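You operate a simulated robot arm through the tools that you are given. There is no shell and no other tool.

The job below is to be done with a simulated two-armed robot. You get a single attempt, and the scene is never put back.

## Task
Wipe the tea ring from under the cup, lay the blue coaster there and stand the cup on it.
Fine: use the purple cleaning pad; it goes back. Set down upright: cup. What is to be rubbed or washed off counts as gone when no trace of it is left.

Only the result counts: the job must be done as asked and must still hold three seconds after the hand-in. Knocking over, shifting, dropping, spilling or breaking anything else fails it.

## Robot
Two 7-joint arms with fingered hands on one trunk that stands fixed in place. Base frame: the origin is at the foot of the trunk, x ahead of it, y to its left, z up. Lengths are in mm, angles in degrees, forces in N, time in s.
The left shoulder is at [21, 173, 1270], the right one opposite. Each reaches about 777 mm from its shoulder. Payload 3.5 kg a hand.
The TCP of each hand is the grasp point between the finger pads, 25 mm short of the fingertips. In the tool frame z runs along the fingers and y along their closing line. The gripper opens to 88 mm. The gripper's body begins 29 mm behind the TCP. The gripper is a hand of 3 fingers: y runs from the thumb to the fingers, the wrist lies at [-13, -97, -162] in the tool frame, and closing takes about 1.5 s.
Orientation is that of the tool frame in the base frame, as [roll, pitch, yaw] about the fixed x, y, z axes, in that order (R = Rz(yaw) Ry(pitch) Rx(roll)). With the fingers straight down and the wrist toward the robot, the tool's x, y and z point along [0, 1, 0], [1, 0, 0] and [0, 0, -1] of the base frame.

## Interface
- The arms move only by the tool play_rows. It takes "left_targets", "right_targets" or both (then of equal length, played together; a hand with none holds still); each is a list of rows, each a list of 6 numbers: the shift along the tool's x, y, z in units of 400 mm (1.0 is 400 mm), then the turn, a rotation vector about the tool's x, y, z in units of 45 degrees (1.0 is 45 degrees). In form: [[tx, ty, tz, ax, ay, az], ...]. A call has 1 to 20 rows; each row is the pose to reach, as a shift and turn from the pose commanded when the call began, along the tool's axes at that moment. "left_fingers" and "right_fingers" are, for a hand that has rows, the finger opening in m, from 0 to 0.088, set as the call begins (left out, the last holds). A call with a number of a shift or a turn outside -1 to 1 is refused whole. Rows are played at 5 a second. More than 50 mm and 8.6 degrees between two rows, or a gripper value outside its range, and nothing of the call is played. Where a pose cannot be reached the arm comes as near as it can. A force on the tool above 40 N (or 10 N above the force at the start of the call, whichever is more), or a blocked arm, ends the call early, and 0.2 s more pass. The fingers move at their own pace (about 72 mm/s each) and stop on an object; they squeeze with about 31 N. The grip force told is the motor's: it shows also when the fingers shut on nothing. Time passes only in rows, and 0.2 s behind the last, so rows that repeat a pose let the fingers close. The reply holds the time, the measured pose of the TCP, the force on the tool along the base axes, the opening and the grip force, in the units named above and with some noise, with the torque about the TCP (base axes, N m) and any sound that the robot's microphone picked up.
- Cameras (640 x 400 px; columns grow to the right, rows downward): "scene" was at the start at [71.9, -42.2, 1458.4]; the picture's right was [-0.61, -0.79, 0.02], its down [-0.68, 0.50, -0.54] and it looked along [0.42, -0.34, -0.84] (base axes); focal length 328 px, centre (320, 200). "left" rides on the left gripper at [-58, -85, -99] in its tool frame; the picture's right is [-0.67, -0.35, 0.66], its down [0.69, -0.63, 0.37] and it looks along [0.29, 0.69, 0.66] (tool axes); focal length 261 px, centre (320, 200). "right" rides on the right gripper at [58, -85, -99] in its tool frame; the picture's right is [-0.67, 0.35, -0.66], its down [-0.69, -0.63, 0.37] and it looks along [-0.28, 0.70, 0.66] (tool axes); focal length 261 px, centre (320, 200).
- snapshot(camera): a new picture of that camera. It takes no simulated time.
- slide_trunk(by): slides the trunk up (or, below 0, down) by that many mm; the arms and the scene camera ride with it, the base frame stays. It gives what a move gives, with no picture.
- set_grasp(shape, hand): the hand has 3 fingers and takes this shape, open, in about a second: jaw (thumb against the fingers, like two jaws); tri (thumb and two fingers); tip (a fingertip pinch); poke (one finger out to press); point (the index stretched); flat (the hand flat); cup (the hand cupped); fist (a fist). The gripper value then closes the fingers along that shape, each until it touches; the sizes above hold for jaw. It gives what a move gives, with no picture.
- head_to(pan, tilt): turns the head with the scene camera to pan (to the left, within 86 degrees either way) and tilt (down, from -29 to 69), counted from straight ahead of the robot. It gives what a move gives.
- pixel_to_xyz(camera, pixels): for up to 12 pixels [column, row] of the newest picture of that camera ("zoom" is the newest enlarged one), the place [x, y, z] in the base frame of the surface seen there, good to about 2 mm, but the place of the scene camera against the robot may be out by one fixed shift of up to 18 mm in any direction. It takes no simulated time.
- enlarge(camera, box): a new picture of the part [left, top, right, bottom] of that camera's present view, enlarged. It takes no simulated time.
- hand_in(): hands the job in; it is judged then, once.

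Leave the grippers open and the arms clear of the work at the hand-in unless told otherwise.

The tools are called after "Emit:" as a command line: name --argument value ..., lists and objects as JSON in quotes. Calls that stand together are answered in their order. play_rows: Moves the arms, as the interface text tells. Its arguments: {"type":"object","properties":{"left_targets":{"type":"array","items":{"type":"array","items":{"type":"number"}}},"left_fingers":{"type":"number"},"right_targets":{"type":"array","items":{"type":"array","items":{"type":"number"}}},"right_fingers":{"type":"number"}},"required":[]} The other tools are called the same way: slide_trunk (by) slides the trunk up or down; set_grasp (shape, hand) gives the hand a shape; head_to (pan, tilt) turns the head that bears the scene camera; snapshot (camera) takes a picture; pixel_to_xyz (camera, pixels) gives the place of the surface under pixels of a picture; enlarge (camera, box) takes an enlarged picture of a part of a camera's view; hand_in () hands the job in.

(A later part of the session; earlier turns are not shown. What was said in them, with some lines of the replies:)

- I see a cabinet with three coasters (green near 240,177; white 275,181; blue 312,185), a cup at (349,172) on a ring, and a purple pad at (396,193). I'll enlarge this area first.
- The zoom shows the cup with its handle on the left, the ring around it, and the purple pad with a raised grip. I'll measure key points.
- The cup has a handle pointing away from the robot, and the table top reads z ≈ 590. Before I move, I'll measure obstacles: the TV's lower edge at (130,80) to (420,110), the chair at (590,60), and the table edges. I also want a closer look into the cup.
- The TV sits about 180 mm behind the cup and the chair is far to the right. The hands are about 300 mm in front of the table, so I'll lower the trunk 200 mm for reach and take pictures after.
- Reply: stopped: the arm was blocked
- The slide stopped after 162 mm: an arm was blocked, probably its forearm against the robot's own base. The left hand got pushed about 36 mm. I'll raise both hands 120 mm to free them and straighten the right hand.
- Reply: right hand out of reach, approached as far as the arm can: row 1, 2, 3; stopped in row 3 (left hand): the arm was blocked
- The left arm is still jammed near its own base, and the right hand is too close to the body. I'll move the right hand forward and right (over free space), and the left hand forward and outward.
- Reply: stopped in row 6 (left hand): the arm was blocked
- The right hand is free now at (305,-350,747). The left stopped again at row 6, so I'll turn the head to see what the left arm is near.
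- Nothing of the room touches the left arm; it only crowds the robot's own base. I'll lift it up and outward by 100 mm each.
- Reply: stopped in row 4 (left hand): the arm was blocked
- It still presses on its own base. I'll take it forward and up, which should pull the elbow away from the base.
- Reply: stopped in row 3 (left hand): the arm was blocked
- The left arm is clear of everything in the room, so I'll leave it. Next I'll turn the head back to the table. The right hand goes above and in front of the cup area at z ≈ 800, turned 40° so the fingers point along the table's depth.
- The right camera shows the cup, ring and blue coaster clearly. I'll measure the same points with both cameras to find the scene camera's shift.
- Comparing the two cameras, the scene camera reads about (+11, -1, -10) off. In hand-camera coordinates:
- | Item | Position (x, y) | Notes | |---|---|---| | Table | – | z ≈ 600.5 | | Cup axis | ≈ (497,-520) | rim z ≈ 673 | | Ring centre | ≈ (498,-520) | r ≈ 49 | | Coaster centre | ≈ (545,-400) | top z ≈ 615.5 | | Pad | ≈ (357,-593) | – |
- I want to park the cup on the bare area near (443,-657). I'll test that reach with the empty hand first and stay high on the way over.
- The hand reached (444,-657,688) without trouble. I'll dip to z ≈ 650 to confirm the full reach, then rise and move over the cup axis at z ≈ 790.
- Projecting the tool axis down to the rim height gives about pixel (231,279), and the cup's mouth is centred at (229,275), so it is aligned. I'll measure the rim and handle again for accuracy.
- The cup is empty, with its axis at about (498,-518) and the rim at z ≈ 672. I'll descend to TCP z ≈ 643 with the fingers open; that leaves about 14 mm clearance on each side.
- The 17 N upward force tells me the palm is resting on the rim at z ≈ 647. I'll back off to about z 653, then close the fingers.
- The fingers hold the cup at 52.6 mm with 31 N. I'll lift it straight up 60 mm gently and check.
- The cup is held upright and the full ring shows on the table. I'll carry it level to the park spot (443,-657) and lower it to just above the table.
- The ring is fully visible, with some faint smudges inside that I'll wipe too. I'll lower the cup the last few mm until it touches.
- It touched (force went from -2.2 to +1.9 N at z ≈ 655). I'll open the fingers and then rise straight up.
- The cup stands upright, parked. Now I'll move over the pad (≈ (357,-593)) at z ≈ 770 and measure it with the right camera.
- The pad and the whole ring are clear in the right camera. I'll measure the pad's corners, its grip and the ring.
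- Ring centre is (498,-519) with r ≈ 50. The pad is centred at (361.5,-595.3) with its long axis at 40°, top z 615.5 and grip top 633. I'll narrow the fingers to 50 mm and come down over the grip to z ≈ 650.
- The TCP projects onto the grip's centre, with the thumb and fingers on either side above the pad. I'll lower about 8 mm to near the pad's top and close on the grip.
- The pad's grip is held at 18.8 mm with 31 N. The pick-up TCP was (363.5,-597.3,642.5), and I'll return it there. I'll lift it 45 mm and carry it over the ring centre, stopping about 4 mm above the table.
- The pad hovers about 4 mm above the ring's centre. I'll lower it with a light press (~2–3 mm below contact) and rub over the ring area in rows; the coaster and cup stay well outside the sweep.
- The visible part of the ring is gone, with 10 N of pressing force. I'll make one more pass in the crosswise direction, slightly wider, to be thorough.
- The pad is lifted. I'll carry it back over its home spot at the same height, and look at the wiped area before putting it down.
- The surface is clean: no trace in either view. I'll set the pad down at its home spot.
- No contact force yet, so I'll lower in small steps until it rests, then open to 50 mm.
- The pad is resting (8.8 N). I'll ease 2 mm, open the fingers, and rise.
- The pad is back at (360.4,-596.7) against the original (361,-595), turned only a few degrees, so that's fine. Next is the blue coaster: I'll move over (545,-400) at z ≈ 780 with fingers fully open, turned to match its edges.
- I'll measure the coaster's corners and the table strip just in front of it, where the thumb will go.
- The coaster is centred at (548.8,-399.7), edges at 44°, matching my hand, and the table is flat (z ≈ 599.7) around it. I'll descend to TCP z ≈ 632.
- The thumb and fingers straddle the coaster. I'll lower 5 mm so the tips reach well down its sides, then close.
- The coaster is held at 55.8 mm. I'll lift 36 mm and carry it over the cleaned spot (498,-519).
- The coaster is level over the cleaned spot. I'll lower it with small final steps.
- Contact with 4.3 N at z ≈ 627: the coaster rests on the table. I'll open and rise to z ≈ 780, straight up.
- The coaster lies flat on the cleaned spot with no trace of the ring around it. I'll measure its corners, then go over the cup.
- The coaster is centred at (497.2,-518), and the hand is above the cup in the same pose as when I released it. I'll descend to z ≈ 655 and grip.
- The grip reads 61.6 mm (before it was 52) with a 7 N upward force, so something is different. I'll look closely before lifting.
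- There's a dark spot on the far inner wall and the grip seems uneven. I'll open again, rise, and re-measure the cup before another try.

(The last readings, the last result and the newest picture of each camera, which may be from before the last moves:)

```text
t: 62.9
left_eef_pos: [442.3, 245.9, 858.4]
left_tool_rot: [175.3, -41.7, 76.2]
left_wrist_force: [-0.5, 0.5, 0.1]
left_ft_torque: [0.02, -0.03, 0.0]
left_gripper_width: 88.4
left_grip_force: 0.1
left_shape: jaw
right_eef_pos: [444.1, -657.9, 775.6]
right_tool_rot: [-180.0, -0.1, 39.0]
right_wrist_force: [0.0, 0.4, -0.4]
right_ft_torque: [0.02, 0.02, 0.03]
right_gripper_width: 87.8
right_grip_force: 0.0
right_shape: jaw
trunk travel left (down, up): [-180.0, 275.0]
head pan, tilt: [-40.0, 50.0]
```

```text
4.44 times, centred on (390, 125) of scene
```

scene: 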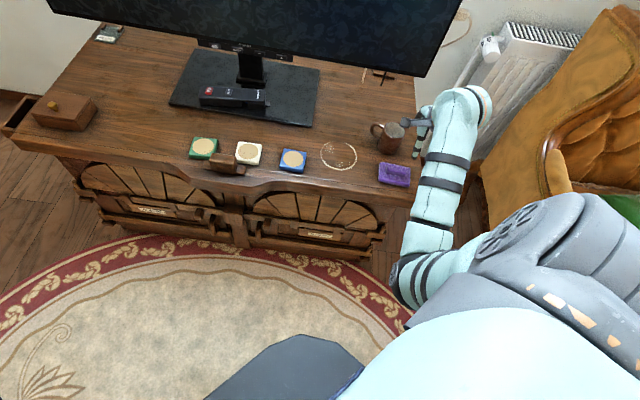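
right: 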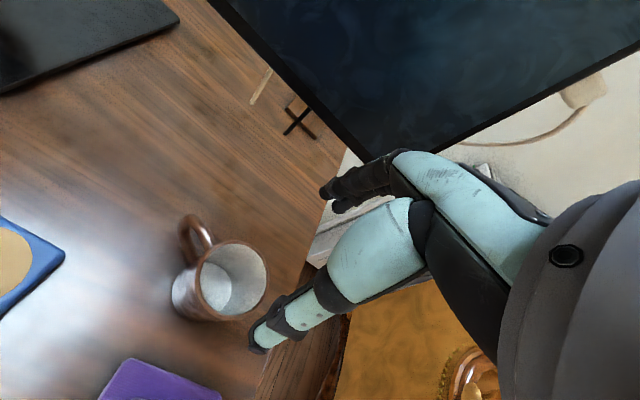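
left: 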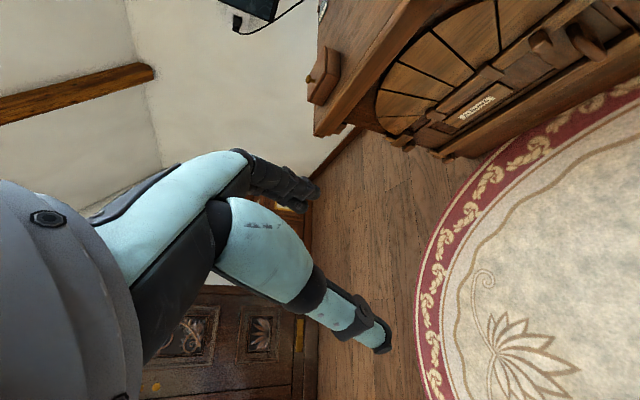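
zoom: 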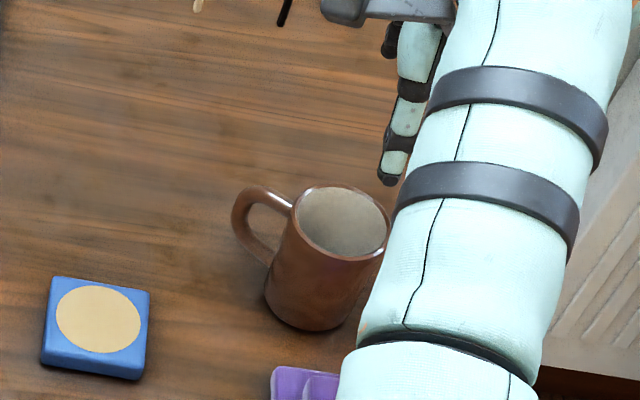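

The cup is upright and unmoved by the look of it. I'll measure its rim all around.

Emit:
pixel_to_xyz --camera "right" --pixels '[[198, 271], [265, 273], [235, 241], [223, 319], [202, 300], [254, 304], [255, 251], [210, 250], [189, 220], [182, 232], [187, 243], [175, 300]]'

Emit:
pixel_to_xyz --camera "zoom" --pixels '[[295, 225], [388, 235], [345, 189], [340, 258], [240, 205], [310, 325]]'

```text
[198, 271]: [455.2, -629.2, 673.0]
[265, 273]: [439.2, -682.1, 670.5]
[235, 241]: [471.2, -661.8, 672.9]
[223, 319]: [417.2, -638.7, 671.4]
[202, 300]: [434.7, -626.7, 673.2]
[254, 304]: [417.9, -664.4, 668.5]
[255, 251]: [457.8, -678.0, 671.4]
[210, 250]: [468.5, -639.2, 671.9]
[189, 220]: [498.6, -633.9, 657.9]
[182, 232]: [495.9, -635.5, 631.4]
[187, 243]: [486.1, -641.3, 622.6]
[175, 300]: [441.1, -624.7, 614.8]
```

```text
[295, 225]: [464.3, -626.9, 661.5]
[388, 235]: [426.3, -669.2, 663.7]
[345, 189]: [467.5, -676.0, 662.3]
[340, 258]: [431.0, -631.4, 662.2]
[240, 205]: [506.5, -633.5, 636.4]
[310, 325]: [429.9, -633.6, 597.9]
```

The rim circle is centred at about (445,-652.5), r ≈ 29. So the hand sat ~4 mm to the side of it and a little higher than in the first grip. I'll correct by (+2.2,-2.8) mm in the tool axes and descend to z ≈ 653, like the first time.

Emit:
play_rows --right_targets '[[0.0055, -0.007, 0.04, 0, 0, 0], [0.0055, -0.007, 0.12, 0, 0, 0], [0.0055, -0.007, 0.2, 0, 0, 0], [0.0055, -0.007, 0.26, 0, 0, 0], [0.0055, -0.007, 0.295, 0, 0, 0], [0.0055, -0.007, 0.307, 0, 0, 0], [0.0055, -0.007, 0.307, 0, 0, 0]]'

Emit:
snapshot --camera "right"

```text
t: 64.5
left_eef_pos: [442.4, 246.6, 858.4]
left_tool_rot: [175.3, -41.6, 76.2]
left_wrist_force: [0.3, -0.7, 0.1]
left_ft_torque: [-0.03, 0.01, 0.0]
left_gripper_width: 87.7
left_grip_force: 0.0
left_shape: jaw
right_eef_pos: [442.1, -654.4, 654.3]
right_tool_rot: [179.9, -0.1, 38.9]
right_wrist_force: [0.8, -1.3, 4.6]
right_ft_torque: [-0.02, -0.09, 0.01]
right_gripper_width: 87.8
right_grip_force: 0.1
right_shape: jaw
trunk travel left (down, up): [-180.0, 275.0]
head pan, tilt: [-40.0, 50.0]
```

```text
taken
```

right: 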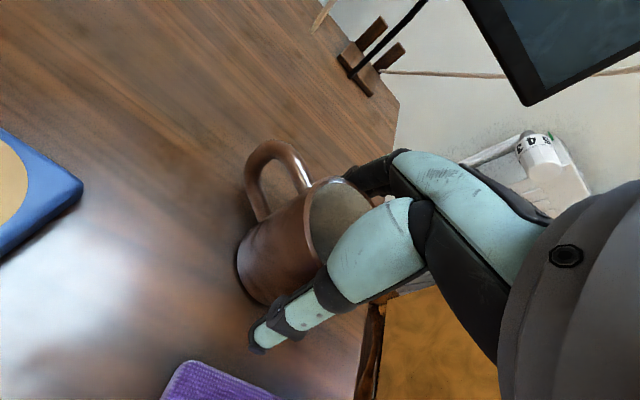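

There's a slight 4.6 N touch on the rim. I'll raise ~2.5 mm, nudge 1.5 mm sideways, and close.

Emit:
play_rows --right_targets '[[0.002, 0, -0.005, 0, 0, 0], [0.004, 0, -0.007, 0, 0, 0], [0.004, 0, -0.007, 0, 0, 0]]'

Emit:
play_rows --right_targets '[[0, 0, 0, 0, 0, 0], [0, 0, 0, 0, 0, 0], [0, 0, 0, 0, 0, 0], [0, 0, 0, 0, 0, 0], [0, 0, 0, 0, 0, 0], [0, 0, 0, 0, 0, 0], [0, 0, 0, 0, 0, 0], [0, 0, 0, 0, 0, 0]]' --right_fingers 0.0

Emit:
snapshot --camera "right"

Emit:
enlarge --camera "right" --box '[200, 120, 440, 340]'

```text
t: 65.3
left_eef_pos: [442.4, 245.8, 856.7]
left_tool_rot: [175.2, -41.7, 76.3]
left_wrist_force: [-0.1, -0.2, -0.4]
left_ft_torque: [-0.03, -0.01, 0.02]
left_gripper_width: 87.8
left_grip_force: 0.1
left_shape: jaw
right_eef_pos: [444.3, -653.2, 657.1]
right_tool_rot: [-179.8, -0.1, 39.0]
right_wrist_force: [-0.8, -0.1, -0.3]
right_ft_torque: [-0.02, 0.01, -0.01]
right_gripper_width: 87.7
right_grip_force: 0.1
right_shape: jaw
trunk travel left (down, up): [-180.0, 275.0]
head pan, tilt: [-40.0, 50.0]
```

```text
t: 67.1
left_eef_pos: [442.8, 245.6, 856.6]
left_tool_rot: [175.2, -41.7, 76.2]
left_wrist_force: [-0.5, 1.0, 0.7]
left_ft_torque: [-0.05, 0.04, -0.03]
left_gripper_width: 88.0
left_grip_force: 0.1
left_shape: jaw
right_eef_pos: [443.7, -652.3, 656.2]
right_tool_rot: [-179.9, -0.1, 39.0]
right_wrist_force: [1.5, -1.9, 2.6]
right_ft_torque: [-0.19, -0.1, -0.04]
right_gripper_width: 63.9
right_grip_force: 30.8
right_shape: jaw
trunk travel left (down, up): [-180.0, 275.0]
head pan, tilt: [-40.0, 50.0]
```

```text
taken
```

right: 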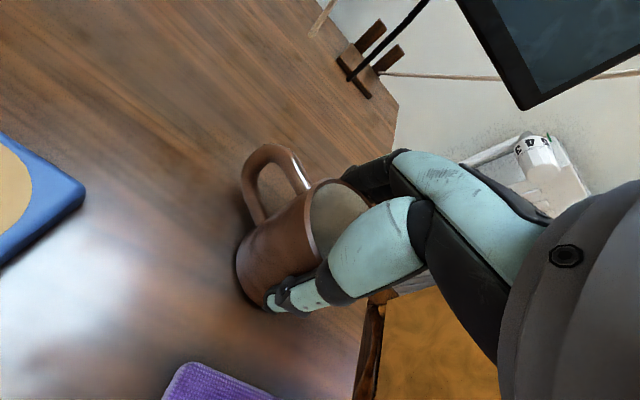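

```text
1.82 times, centred on (320, 230) of right
```

zoom: 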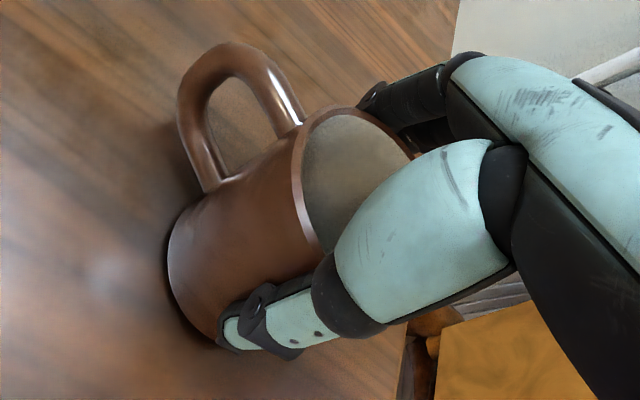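

Still 63.9 mm, so I suspect one of the far fingers is meeting the handle's root. I'll open, rise, and turn the hand 24° so the handle lies exactly square to the closing line.

Emit:
play_rows --right_targets '[[0, 0, 0, 0, 0, 0], [0, 0, 0, 0, 0, 0], [0, 0, 0, 0, 0, 0], [0, 0, 0, 0, 0, 0], [0, 0, 0, 0, 0, 0], [0, 0, -0.04, 0, 0, 0], [0, 0, -0.12, 0, 0, 0], [0, 0, -0.2, 0, 0, 0], [0, 0, -0.3, 0, 0, 0], [0, 0, -0.3, 0, 0, 0.14], [0, 0, -0.3, 0, 0, 0.28], [0, 0, -0.3, 0, 0, 0.42], [0, 0, -0.3, 0, 0, 0.53], [0, 0, -0.3, 0, 0, 0.53]]' --right_fingers 0.088

Emit:
snapshot --camera "right"

Emit:
snapshot --camera "scene"

Emit:
enlarge --camera "right" --box '[150, 190, 300, 340]'

```text
t: 70.1
left_eef_pos: [442.8, 246.0, 856.2]
left_tool_rot: [175.2, -41.6, 76.3]
left_wrist_force: [0.3, -0.3, 0.3]
left_ft_torque: [0.01, 0.03, -0.01]
left_gripper_width: 88.0
left_grip_force: 0.0
left_shape: jaw
right_eef_pos: [443.9, -653.2, 776.4]
right_tool_rot: [180.0, -0.1, 15.0]
right_wrist_force: [0.3, -0.3, -0.2]
right_ft_torque: [0.0, 0.01, -0.01]
right_gripper_width: 88.2
right_grip_force: 0.1
right_shape: jaw
trunk travel left (down, up): [-180.0, 275.0]
head pan, tilt: [-40.0, 50.0]
```

```text
taken
```

right: 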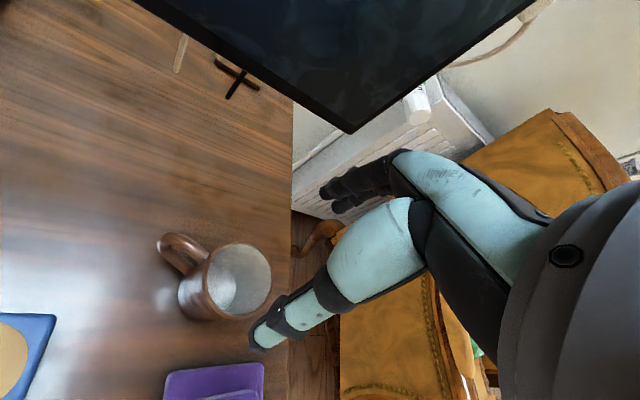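

```text
taken
```

scene: 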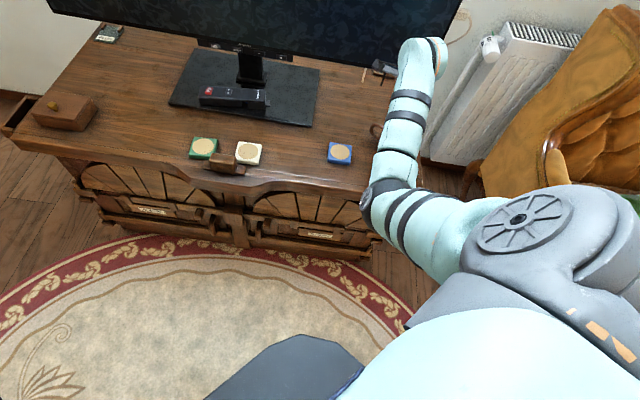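

```text
2.67 times, centred on (225, 265) of right
```

zoom: 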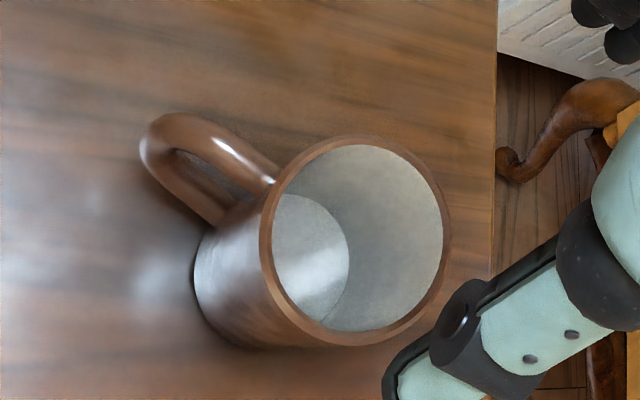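

The handle now lies along the hand's x axis. I'll re-measure the rim.

Emit:
pixel_to_xyz --camera "right" --pixels '[[203, 273], [271, 273], [236, 242], [231, 318], [208, 302], [259, 307], [260, 252], [215, 252], [171, 235], [162, 246], [180, 268]]'

```text
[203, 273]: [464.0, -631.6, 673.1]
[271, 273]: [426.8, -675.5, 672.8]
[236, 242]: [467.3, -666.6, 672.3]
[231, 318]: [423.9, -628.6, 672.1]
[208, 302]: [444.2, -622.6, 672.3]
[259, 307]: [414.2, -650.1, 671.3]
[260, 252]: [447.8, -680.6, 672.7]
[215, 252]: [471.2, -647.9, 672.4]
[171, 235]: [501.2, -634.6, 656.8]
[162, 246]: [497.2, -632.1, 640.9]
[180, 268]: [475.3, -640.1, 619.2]
```

The cup centre is (445,-650.5). I'll correct 2.3 mm toward the robot and descend to z ≈ 656.

Emit:
play_rows --right_targets '[[0, -0.006, 0.04, 0, 0, 0], [0, -0.006, 0.12, 0, 0, 0], [0, -0.006, 0.2, 0, 0, 0], [0, -0.006, 0.26, 0, 0, 0], [0, -0.006, 0.29, 0, 0, 0], [0, -0.006, 0.302, 0, 0, 0], [0, -0.006, 0.302, 0, 0, 0]]'

Emit:
play_rows --right_targets '[[0, 0, 0, 0, 0, 0], [0, 0, 0, 0, 0, 0], [0, 0, 0, 0, 0, 0], [0, 0, 0, 0, 0, 0], [0, 0, 0, 0, 0, 0], [0, 0, 0, 0, 0, 0], [0, 0, 0, 0, 0, 0], [0, 0, 0, 0, 0, 0]]' --right_fingers 0.0

Emit:
snapshot --camera "right"

Emit:
enlarge --camera "right" --box '[200, 120, 440, 340]'

```text
t: 71.7
left_eef_pos: [443.6, 246.2, 856.6]
left_tool_rot: [175.3, -41.6, 76.3]
left_wrist_force: [-0.1, 0.1, 0.5]
left_ft_torque: [0.03, -0.02, -0.05]
left_gripper_width: 87.7
left_grip_force: 0.0
left_shape: jaw
right_eef_pos: [443.9, -650.5, 655.8]
right_tool_rot: [179.9, -0.1, 15.1]
right_wrist_force: [1.1, -0.7, 2.4]
right_ft_torque: [-0.09, -0.03, 0.01]
right_gripper_width: 88.0
right_grip_force: 0.2
right_shape: jaw
trunk travel left (down, up): [-180.0, 275.0]
head pan, tilt: [-40.0, 50.0]
```

```text
t: 73.5
left_eef_pos: [443.1, 246.6, 857.7]
left_tool_rot: [175.2, -41.7, 76.3]
left_wrist_force: [0.0, -0.2, -0.1]
left_ft_torque: [0.01, 0.02, 0.0]
left_gripper_width: 88.2
left_grip_force: 0.1
left_shape: jaw
right_eef_pos: [444.0, -650.5, 656.2]
right_tool_rot: [-180.0, -0.1, 14.9]
right_wrist_force: [-0.4, 0.4, 1.7]
right_ft_torque: [0.11, 0.03, 0.0]
right_gripper_width: 58.1
right_grip_force: 30.8
right_shape: jaw
trunk travel left (down, up): [-180.0, 275.0]
head pan, tilt: [-40.0, 50.0]
```

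```text
taken
```

right: 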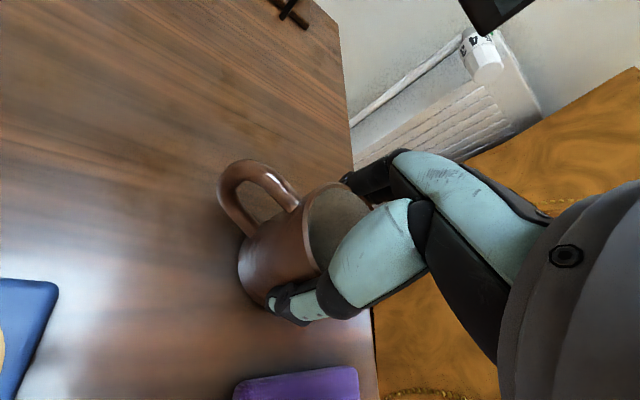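

```text
1.82 times, centred on (320, 230) of right
```

zoom: 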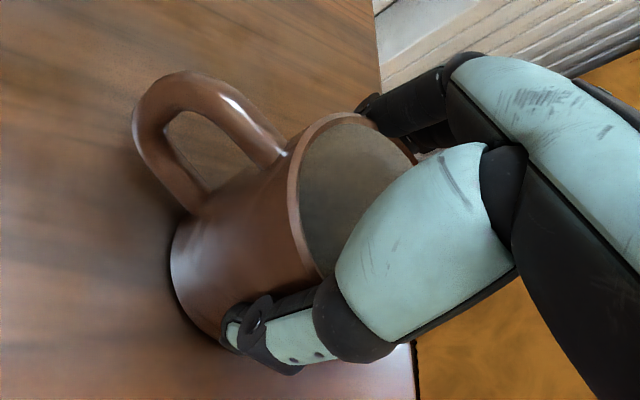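

The grip is now 58 mm, which matches the cup's diameter, and the forces are small. I'll lift just 12 mm slowly and check that it hangs level.

Emit:
play_rows --right_targets '[[0, 0, -0.008, 0, 0, 0], [0, 0, -0.018, 0, 0, 0], [0, 0, -0.03, 0, 0, 0], [0, 0, -0.03, 0, 0, 0]]'

Emit:
snapshot --camera "right"

Emit:
enlarge --camera "scene" --box '[320, 60, 440, 180]'

```text
t: 74.5
left_eef_pos: [443.2, 246.9, 857.1]
left_tool_rot: [175.3, -41.7, 76.2]
left_wrist_force: [-0.2, -0.4, -0.1]
left_ft_torque: [-0.01, 0.01, 0.0]
left_gripper_width: 88.3
left_grip_force: 0.1
left_shape: jaw
right_eef_pos: [442.7, -651.0, 666.7]
right_tool_rot: [180.0, -0.2, 15.1]
right_wrist_force: [-0.3, -0.2, -1.9]
right_ft_torque: [-0.02, 0.01, -0.03]
right_gripper_width: 58.2
right_grip_force: 30.6
right_shape: jaw
trunk travel left (down, up): [-180.0, 275.0]
head pan, tilt: [-40.0, 50.0]
```

```text
taken
```

right: 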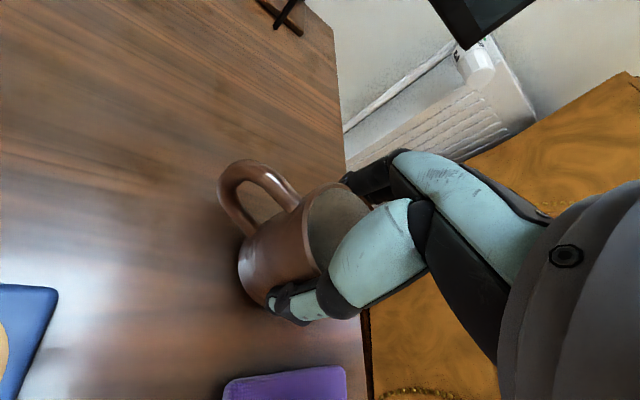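

```text
3.33 times, centred on (380, 120) of scene
```

zoom: 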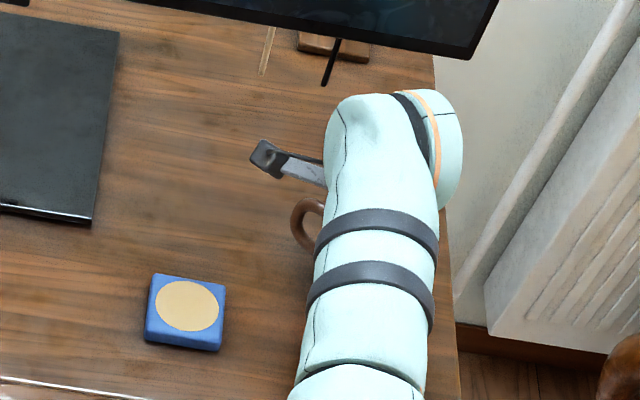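

The cup hangs level (-1.9 N weight, as before). I'll lift it another 35 mm and carry it over the coaster.

Emit:
play_rows --right_targets '[[0, 0, -0.04, 0, 0, 0], [0, 0, -0.09, 0, 0, 0], [0.03, -0.04, -0.09, 0, 0, 0], [0.08, -0.108, -0.09, 0, 0, 0], [0.13, -0.176, -0.09, 0, 0, 0], [0.18, -0.243, -0.09, 0, 0, 0], [0.205, -0.277, -0.09, 0, 0, 0], [0.212, -0.286, -0.09, 0, 0, 0], [0.212, -0.286, -0.09, 0, 0, 0]]'

Emit:
snapshot --camera "right"

Emit:
enlarge --camera "scene" --box '[290, 60, 410, 180]'

```text
t: 76.5
left_eef_pos: [442.9, 247.0, 856.5]
left_tool_rot: [175.4, -41.6, 76.1]
left_wrist_force: [-0.6, -0.6, -0.4]
left_ft_torque: [-0.02, -0.01, 0.0]
left_gripper_width: 87.8
left_grip_force: 0.0
left_shape: jaw
right_eef_pos: [496.1, -519.2, 703.7]
right_tool_rot: [-180.0, 0.0, 15.1]
right_wrist_force: [0.5, -0.3, -1.3]
right_ft_torque: [0.02, 0.01, 0.0]
right_gripper_width: 58.4
right_grip_force: 30.9
right_shape: jaw
trunk travel left (down, up): [-180.0, 275.0]
head pan, tilt: [-40.0, 50.0]
```

```text
taken
```

right: 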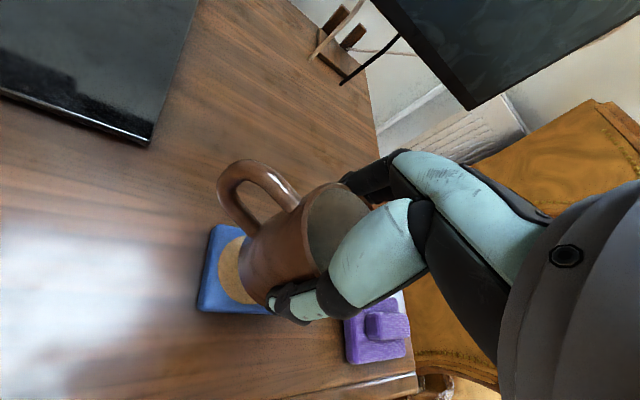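

```text
3.33 times, centred on (350, 120) of scene
```

zoom: 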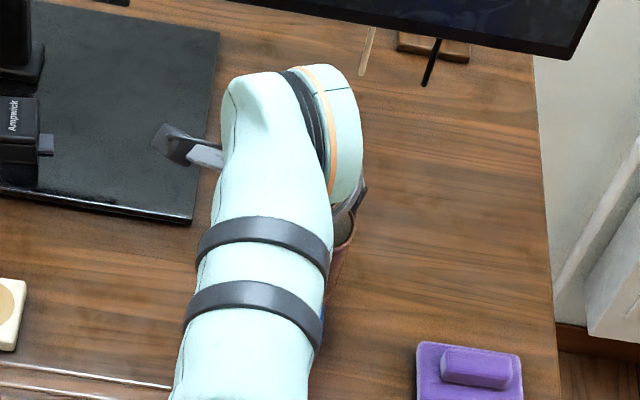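

The cup is above the coaster. I'll measure the cup's rim and lower edge now to check centring before lowering.

Emit:
pixel_to_xyz --camera "right" --pixels '[[302, 230], [306, 207], [318, 192], [338, 183], [314, 262], [322, 270], [241, 255], [242, 275], [250, 293], [268, 308], [240, 262], [252, 240]]'

Emit:
enlarge --camera "right" --box '[180, 140, 400, 330]'

```text
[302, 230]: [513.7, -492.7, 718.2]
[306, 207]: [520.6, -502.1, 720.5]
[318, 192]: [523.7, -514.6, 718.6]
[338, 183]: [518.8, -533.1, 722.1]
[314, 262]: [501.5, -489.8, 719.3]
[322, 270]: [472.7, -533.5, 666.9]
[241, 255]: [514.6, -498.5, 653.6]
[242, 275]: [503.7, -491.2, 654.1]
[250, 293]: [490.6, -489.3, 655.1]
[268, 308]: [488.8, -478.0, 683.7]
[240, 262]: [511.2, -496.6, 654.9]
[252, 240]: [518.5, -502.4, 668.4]
```

```text
2.11 times, centred on (290, 235) of right
```

zoom: 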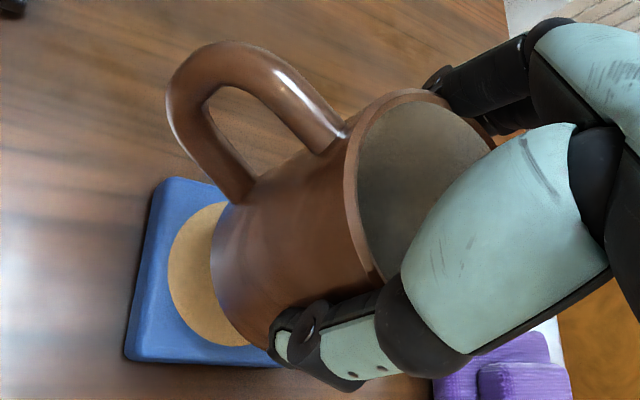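

The cup axis is at about (495.5,-517.3), within 2 mm of the coaster's centre, and it's level. I'll correct ~1.5 mm and lower to just above contact.

Emit:
play_rows --right_targets '[[0.003, 0.0027, 0.02, 0, 0, 0], [0.003, 0.0027, 0.05, 0, 0, 0], [0.003, 0.0027, 0.065, 0, 0, 0], [0.003, 0.0027, 0.073, 0, 0, 0], [0.003, 0.0027, 0.076, 0, 0, 0], [0.003, 0.0027, 0.076, 0, 0, 0]]'

Emit:
enlarge --camera "right" --box '[180, 140, 400, 330]'

```text
t: 77.9
left_eef_pos: [443.2, 247.2, 857.6]
left_tool_rot: [175.3, -41.6, 76.2]
left_wrist_force: [0.3, -0.3, -0.3]
left_ft_torque: [0.0, -0.05, 0.01]
left_gripper_width: 87.9
left_grip_force: 0.1
left_shape: jaw
right_eef_pos: [498.5, -518.6, 672.1]
right_tool_rot: [-180.0, -0.1, 15.1]
right_wrist_force: [-0.1, 0.7, -1.8]
right_ft_torque: [-0.02, 0.01, 0.02]
right_gripper_width: 58.4
right_grip_force: 31.1
right_shape: jaw
trunk travel left (down, up): [-180.0, 275.0]
head pan, tilt: [-40.0, 50.0]
```

```text
2.11 times, centred on (290, 235) of right
```

zoom: 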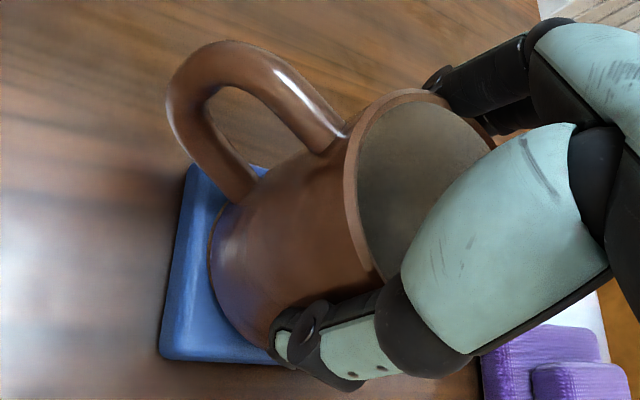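

Very close now. I'll check the margins of the coaster around the cup's base by measuring.

Emit:
snapshot --camera "right"

Emit:
pixel_to_xyz --camera "zoom" --pixels '[[193, 172], [168, 350], [180, 260], [215, 245], [220, 290], [240, 325], [262, 350], [212, 225], [262, 170], [205, 300], [195, 330], [240, 355]]'

Emit:
enlarge --camera "scene" --box '[290, 80, 390, 180]'

```text
taken
```

right: 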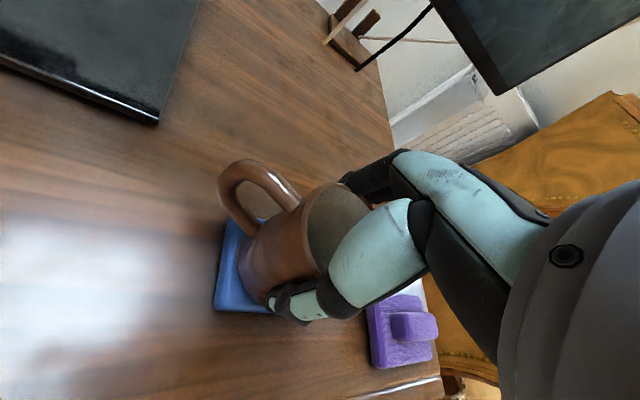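

```text
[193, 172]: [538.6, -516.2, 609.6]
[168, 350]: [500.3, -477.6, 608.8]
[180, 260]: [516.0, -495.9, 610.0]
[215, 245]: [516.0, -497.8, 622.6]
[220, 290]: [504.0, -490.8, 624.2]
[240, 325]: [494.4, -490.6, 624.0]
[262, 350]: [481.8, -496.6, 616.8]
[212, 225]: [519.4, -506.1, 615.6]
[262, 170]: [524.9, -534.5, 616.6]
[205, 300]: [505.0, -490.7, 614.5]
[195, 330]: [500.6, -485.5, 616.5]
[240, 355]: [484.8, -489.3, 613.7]
```

```text
4.00 times, centred on (340, 130) of scene
```

zoom: 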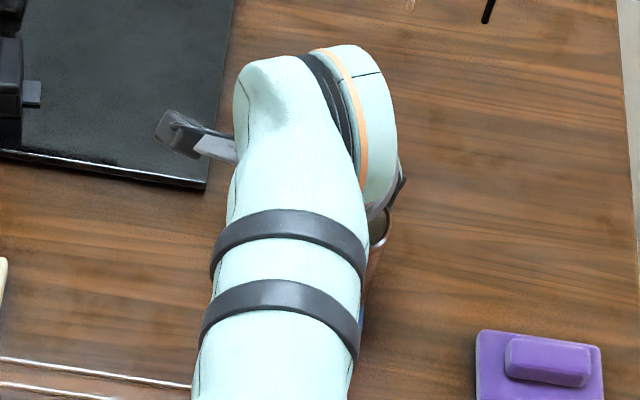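

The wall points fit a centre near (497.5,-518), on the coaster's centre. I'll lower the last couple of mm until contact.

Emit:
play_rows --right_targets '[[0, 0, 0.0025, 0, 0, 0], [0, 0, 0.005, 0, 0, 0], [0, 0, 0.005, 0, 0, 0]]'

```text
t: 78.7
left_eef_pos: [443.0, 247.1, 857.8]
left_tool_rot: [175.4, -41.7, 76.1]
left_wrist_force: [-0.4, 0.7, -0.8]
left_ft_torque: [0.0, 0.0, 0.04]
left_gripper_width: 88.0
left_grip_force: 0.1
left_shape: jaw
right_eef_pos: [498.9, -518.3, 672.0]
right_tool_rot: [179.8, -0.1, 15.1]
right_wrist_force: [0.1, -0.9, 5.9]
right_ft_torque: [0.09, 0.03, 0.02]
right_gripper_width: 58.1
right_grip_force: 31.1
right_shape: jaw
trunk travel left (down, up): [-180.0, 275.0]
head pan, tilt: [-40.0, 50.0]
```

Contact with 5.9 N: the cup stands on the coaster. I'll ease 1 mm, open fully, then rise straight up.

Emit:
play_rows --right_targets '[[0, 0, -0.003, 0, 0, 0], [0, 0, -0.003, 0, 0, 0], [0, 0, -0.003, 0, 0, 0], [0, 0, -0.003, 0, 0, 0], [0, 0, -0.003, 0, 0, 0], [0, 0, -0.003, 0, 0, 0], [0, 0, -0.003, 0, 0, 0], [0, 0, -0.03, 0, 0, 0], [0, 0, -0.08, 0, 0, 0], [0, 0, -0.15, 0, 0, 0], [0, 0, -0.24, 0, 0, 0], [0, 0, -0.32, 0, 0, 0], [0, 0, -0.32, 0, 0, 0]]' --right_fingers 0.088

Emit:
snapshot --camera "right"

Emit:
enlarge --camera "right" --box '[140, 180, 320, 340]'

Emit:
enlarge --camera "scene" --box '[290, 80, 410, 200]'

```text
t: 81.5
left_eef_pos: [442.6, 246.3, 857.6]
left_tool_rot: [175.4, -41.7, 76.1]
left_wrist_force: [-0.1, -0.2, 0.9]
left_ft_torque: [0.01, -0.01, 0.02]
left_gripper_width: 88.0
left_grip_force: 0.0
left_shape: jaw
right_eef_pos: [497.6, -520.2, 800.4]
right_tool_rot: [-180.0, -0.1, 15.2]
right_wrist_force: [0.1, -0.7, 1.0]
right_ft_torque: [0.01, 0.0, 0.01]
right_gripper_width: 87.5
right_grip_force: 0.0
right_shape: jaw
trunk travel left (down, up): [-180.0, 275.0]
head pan, tilt: [-40.0, 50.0]
```

```text
taken
```

right: 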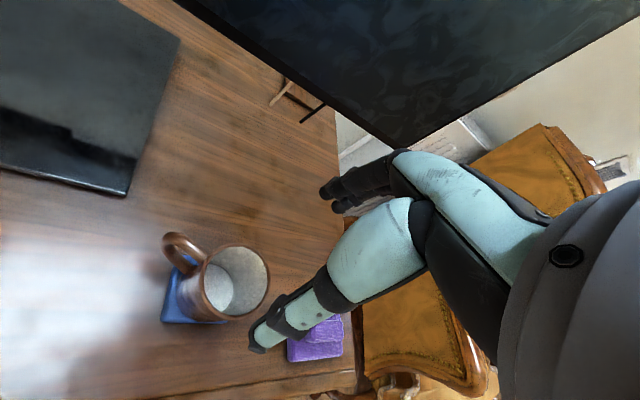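

```text
2.50 times, centred on (230, 260) of right
```

zoom: 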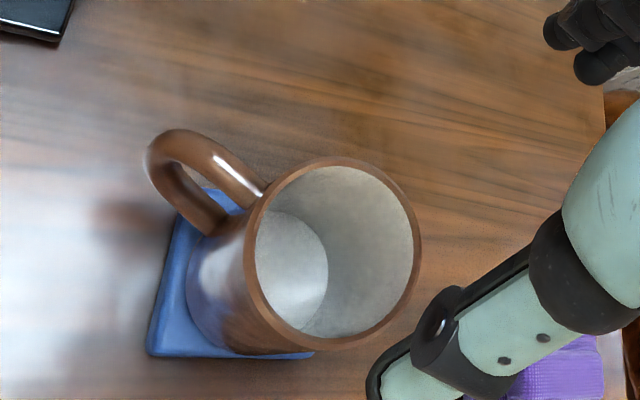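

```text
3.33 times, centred on (350, 140) of scene
```

zoom: 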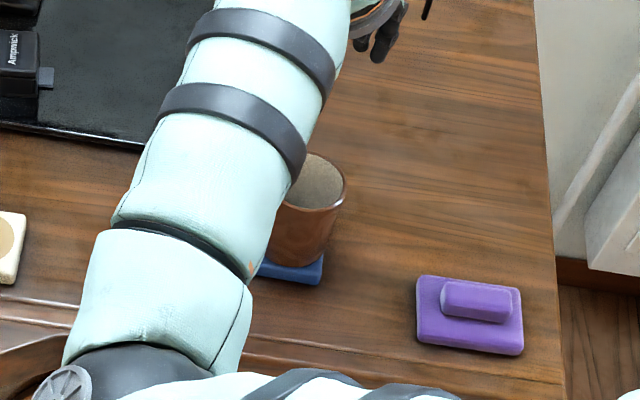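

The cup stands upright on the blue coaster. I'll back the hand off: up 50 mm, then toward the robot and in front of the table.

Emit:
play_rows --right_targets '[[0, 0, -0.06, 0, 0, 0], [0, 0, -0.12, 0, 0, 0], [-0.053, -0.075, -0.12, 0, 0, -0.09], [-0.107, -0.149, -0.12, 0, 0, -0.18], [-0.16, -0.224, -0.12, 0, 0, -0.27], [-0.213, -0.299, -0.12, 0, 0, -0.36], [-0.267, -0.373, -0.12, 0, 0, -0.45], [-0.32, -0.448, -0.12, 0, 0, -0.55], [-0.373, -0.523, -0.12, 0, 0, -0.64], [-0.427, -0.597, -0.12, 0, 0, -0.73], [-0.427, -0.597, -0.12, 0, 0, -0.73]]'

Emit:
snapshot --camera "scene"

Emit:
enlarge --camera "scene" --box '[260, 90, 430, 200]'

Emit:
snapshot --camera "right"

```text
t: 83.3
left_eef_pos: [442.6, 245.7, 855.1]
left_tool_rot: [175.5, -41.8, 76.1]
left_wrist_force: [1.1, 0.4, -0.7]
left_ft_torque: [0.0, -0.01, -0.02]
left_gripper_width: 88.3
left_grip_force: 0.0
left_shape: jaw
right_eef_pos: [353.4, -435.5, 871.7]
right_tool_rot: [172.3, 2.8, 36.0]
right_wrist_force: [-0.1, 0.2, -0.1]
right_ft_torque: [0.02, 0.01, 0.01]
right_gripper_width: 87.8
right_grip_force: 0.0
right_shape: jaw
right hand out of reach, approached as far as the arm can: row 8
trunk travel left (down, up): [-180.0, 275.0]
head pan, tilt: [-40.0, 50.0]
stopped in row 8 (right hand): the arm was blocked; the commanded pose is now the measured one
```

```text
taken
```

scene: 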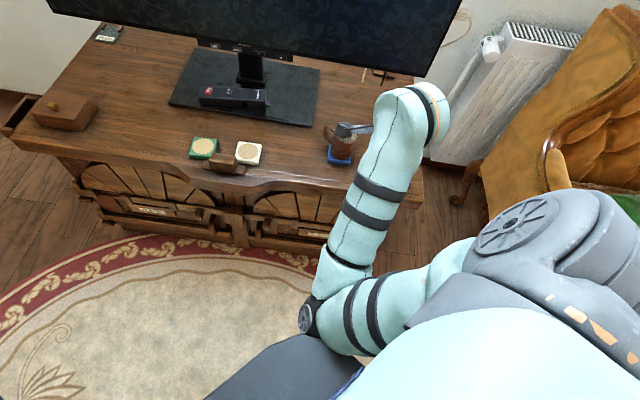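

```text
3.64 times, centred on (345, 145) of scene
```

zoom: 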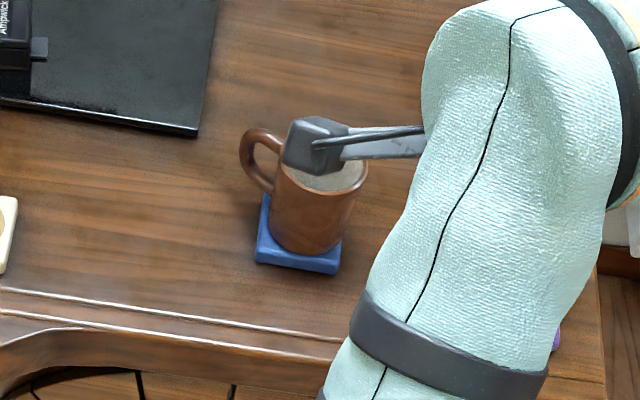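

```text
taken
```

right: 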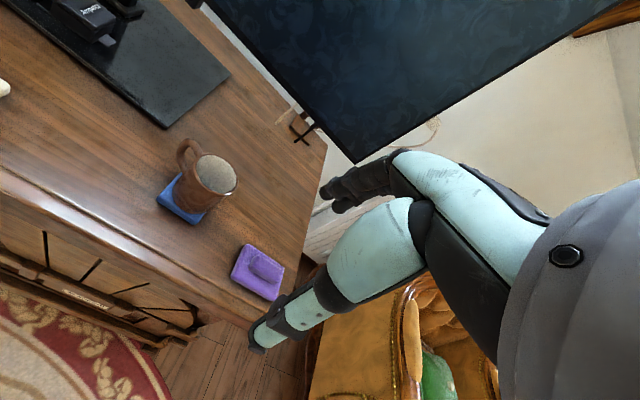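

The retreat stopped where the elbow met the robot's own base, but the hand is already about 270 mm above the table and in front of its edge. I'll raise the trunk 100 mm to free the arms and clear the work further, then check the result.

Emit:
slide_trunk --by 100

Emit:
snapshot --camera "right"

Emit:
enlarge --camera "right" --box '[120, 120, 320, 310]'

Emit:
snapshot --camera "scene"

```text
t: 84.6
left_eef_pos: [444.7, 285.2, 961.4]
left_tool_rot: [177.5, -49.9, 75.1]
left_wrist_force: [-1.0, -0.1, -0.2]
left_ft_torque: [-0.01, 0.01, 0.01]
left_gripper_width: 87.9
left_grip_force: 0.0
left_shape: jaw
right_eef_pos: [344.2, -479.6, 1003.4]
right_tool_rot: [166.2, 5.1, 32.0]
right_wrist_force: [0.5, -0.1, 0.3]
right_ft_torque: [0.02, -0.02, -0.01]
right_gripper_width: 87.7
right_grip_force: 0.0
right_shape: jaw
trunk travel left (down, up): [-281.0, 174.0]
head pan, tilt: [-40.0, 50.0]
stopped: the arm was blocked; the commanded pose is now the measured one
```

```text
taken
```

right: 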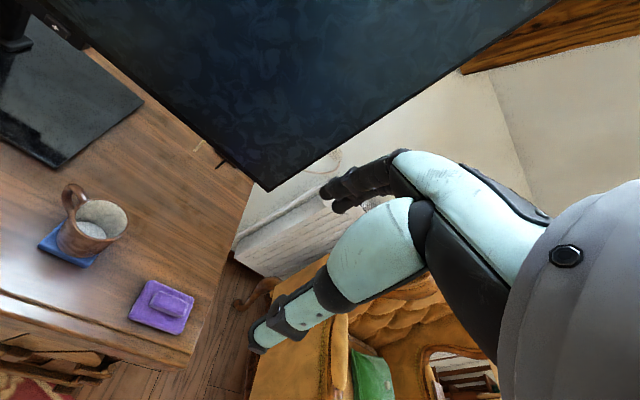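

```text
2.11 times, centred on (220, 215) of right
```

zoom: 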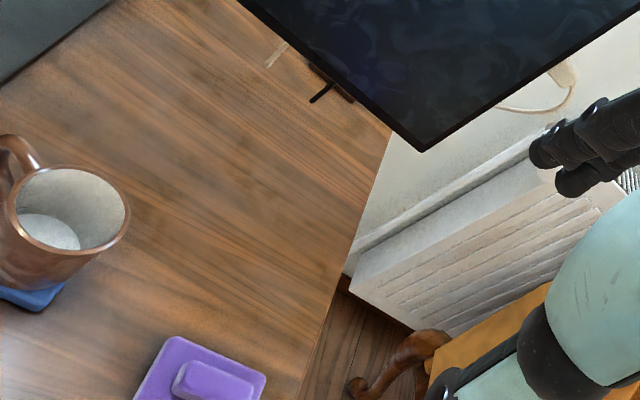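

```text
taken
```

scene: 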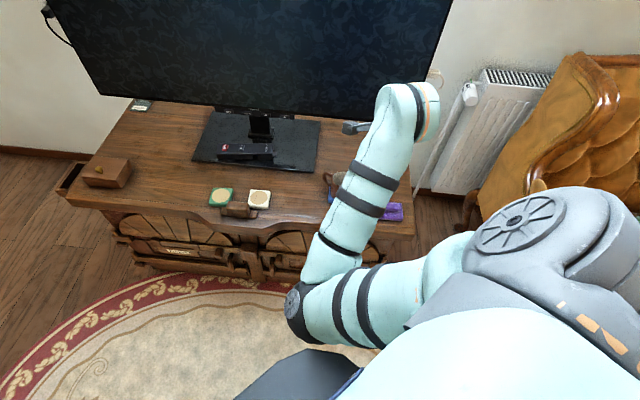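

Both hands are open and high above the work. A last close look at the cup, coaster and pad.

Emit:
enlarge --camera "right" --box '[20, 170, 220, 340]'

Emit:
pixel_to_xyz --camera "right" --pixels '[[80, 217], [127, 223], [105, 201], [95, 243], [42, 240], [85, 264], [165, 281], [194, 296], [134, 319], [175, 332]]'

```text
2.35 times, centred on (120, 255) of right
```

zoom: 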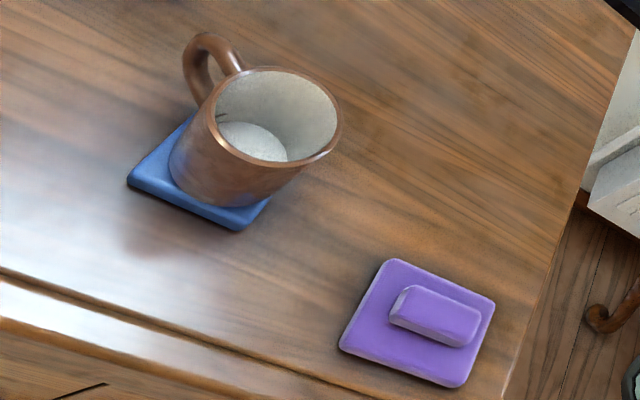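

```text
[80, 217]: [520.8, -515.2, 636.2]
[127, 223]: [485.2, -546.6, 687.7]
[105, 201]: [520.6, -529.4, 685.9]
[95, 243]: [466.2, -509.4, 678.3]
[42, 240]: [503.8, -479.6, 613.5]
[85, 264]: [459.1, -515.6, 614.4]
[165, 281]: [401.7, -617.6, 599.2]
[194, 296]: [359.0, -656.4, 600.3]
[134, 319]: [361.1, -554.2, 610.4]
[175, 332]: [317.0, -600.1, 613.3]
```

The ring is gone. The blue coaster lies where it was, with the cup upright and centred on it (rim at z ≈ 687, 15 mm higher than before). The purple pad is back in its place, the other coasters and the remote are untouched, and both grippers are open and clear. I'm handing in now.

Emit:
hand_in

```text
The job is handed in.
```

I wiped the tea ring away, laid the blue coaster on that spot and stood the cup upright on it, then handed the job in.

- **Ring:** I rubbed the area in two passes with the purple pad. No trace shows in the pictures taken afterwards from either camera.
- **Coaster and cup:** the coaster lies flat where the ring was. The cup stands level on it, within about 2 mm of its centre as last measured just before I let go.
- **Pad:** it is back within about 2 mm of where it was, but turned roughly 6° from its original angle because it twisted in the grip while wiping. I left it that way.
- **Cup handling:** I set the cup aside upright while wiping. Picking it up again took three tries, because the first two grips were uneven. It never tipped.
- **Arms:** a few arm and trunk moves were cut short, which looked like the arms meeting the robot's own base. Nothing else on the table appeared to move, and both grippers are open with the hands well above the table.
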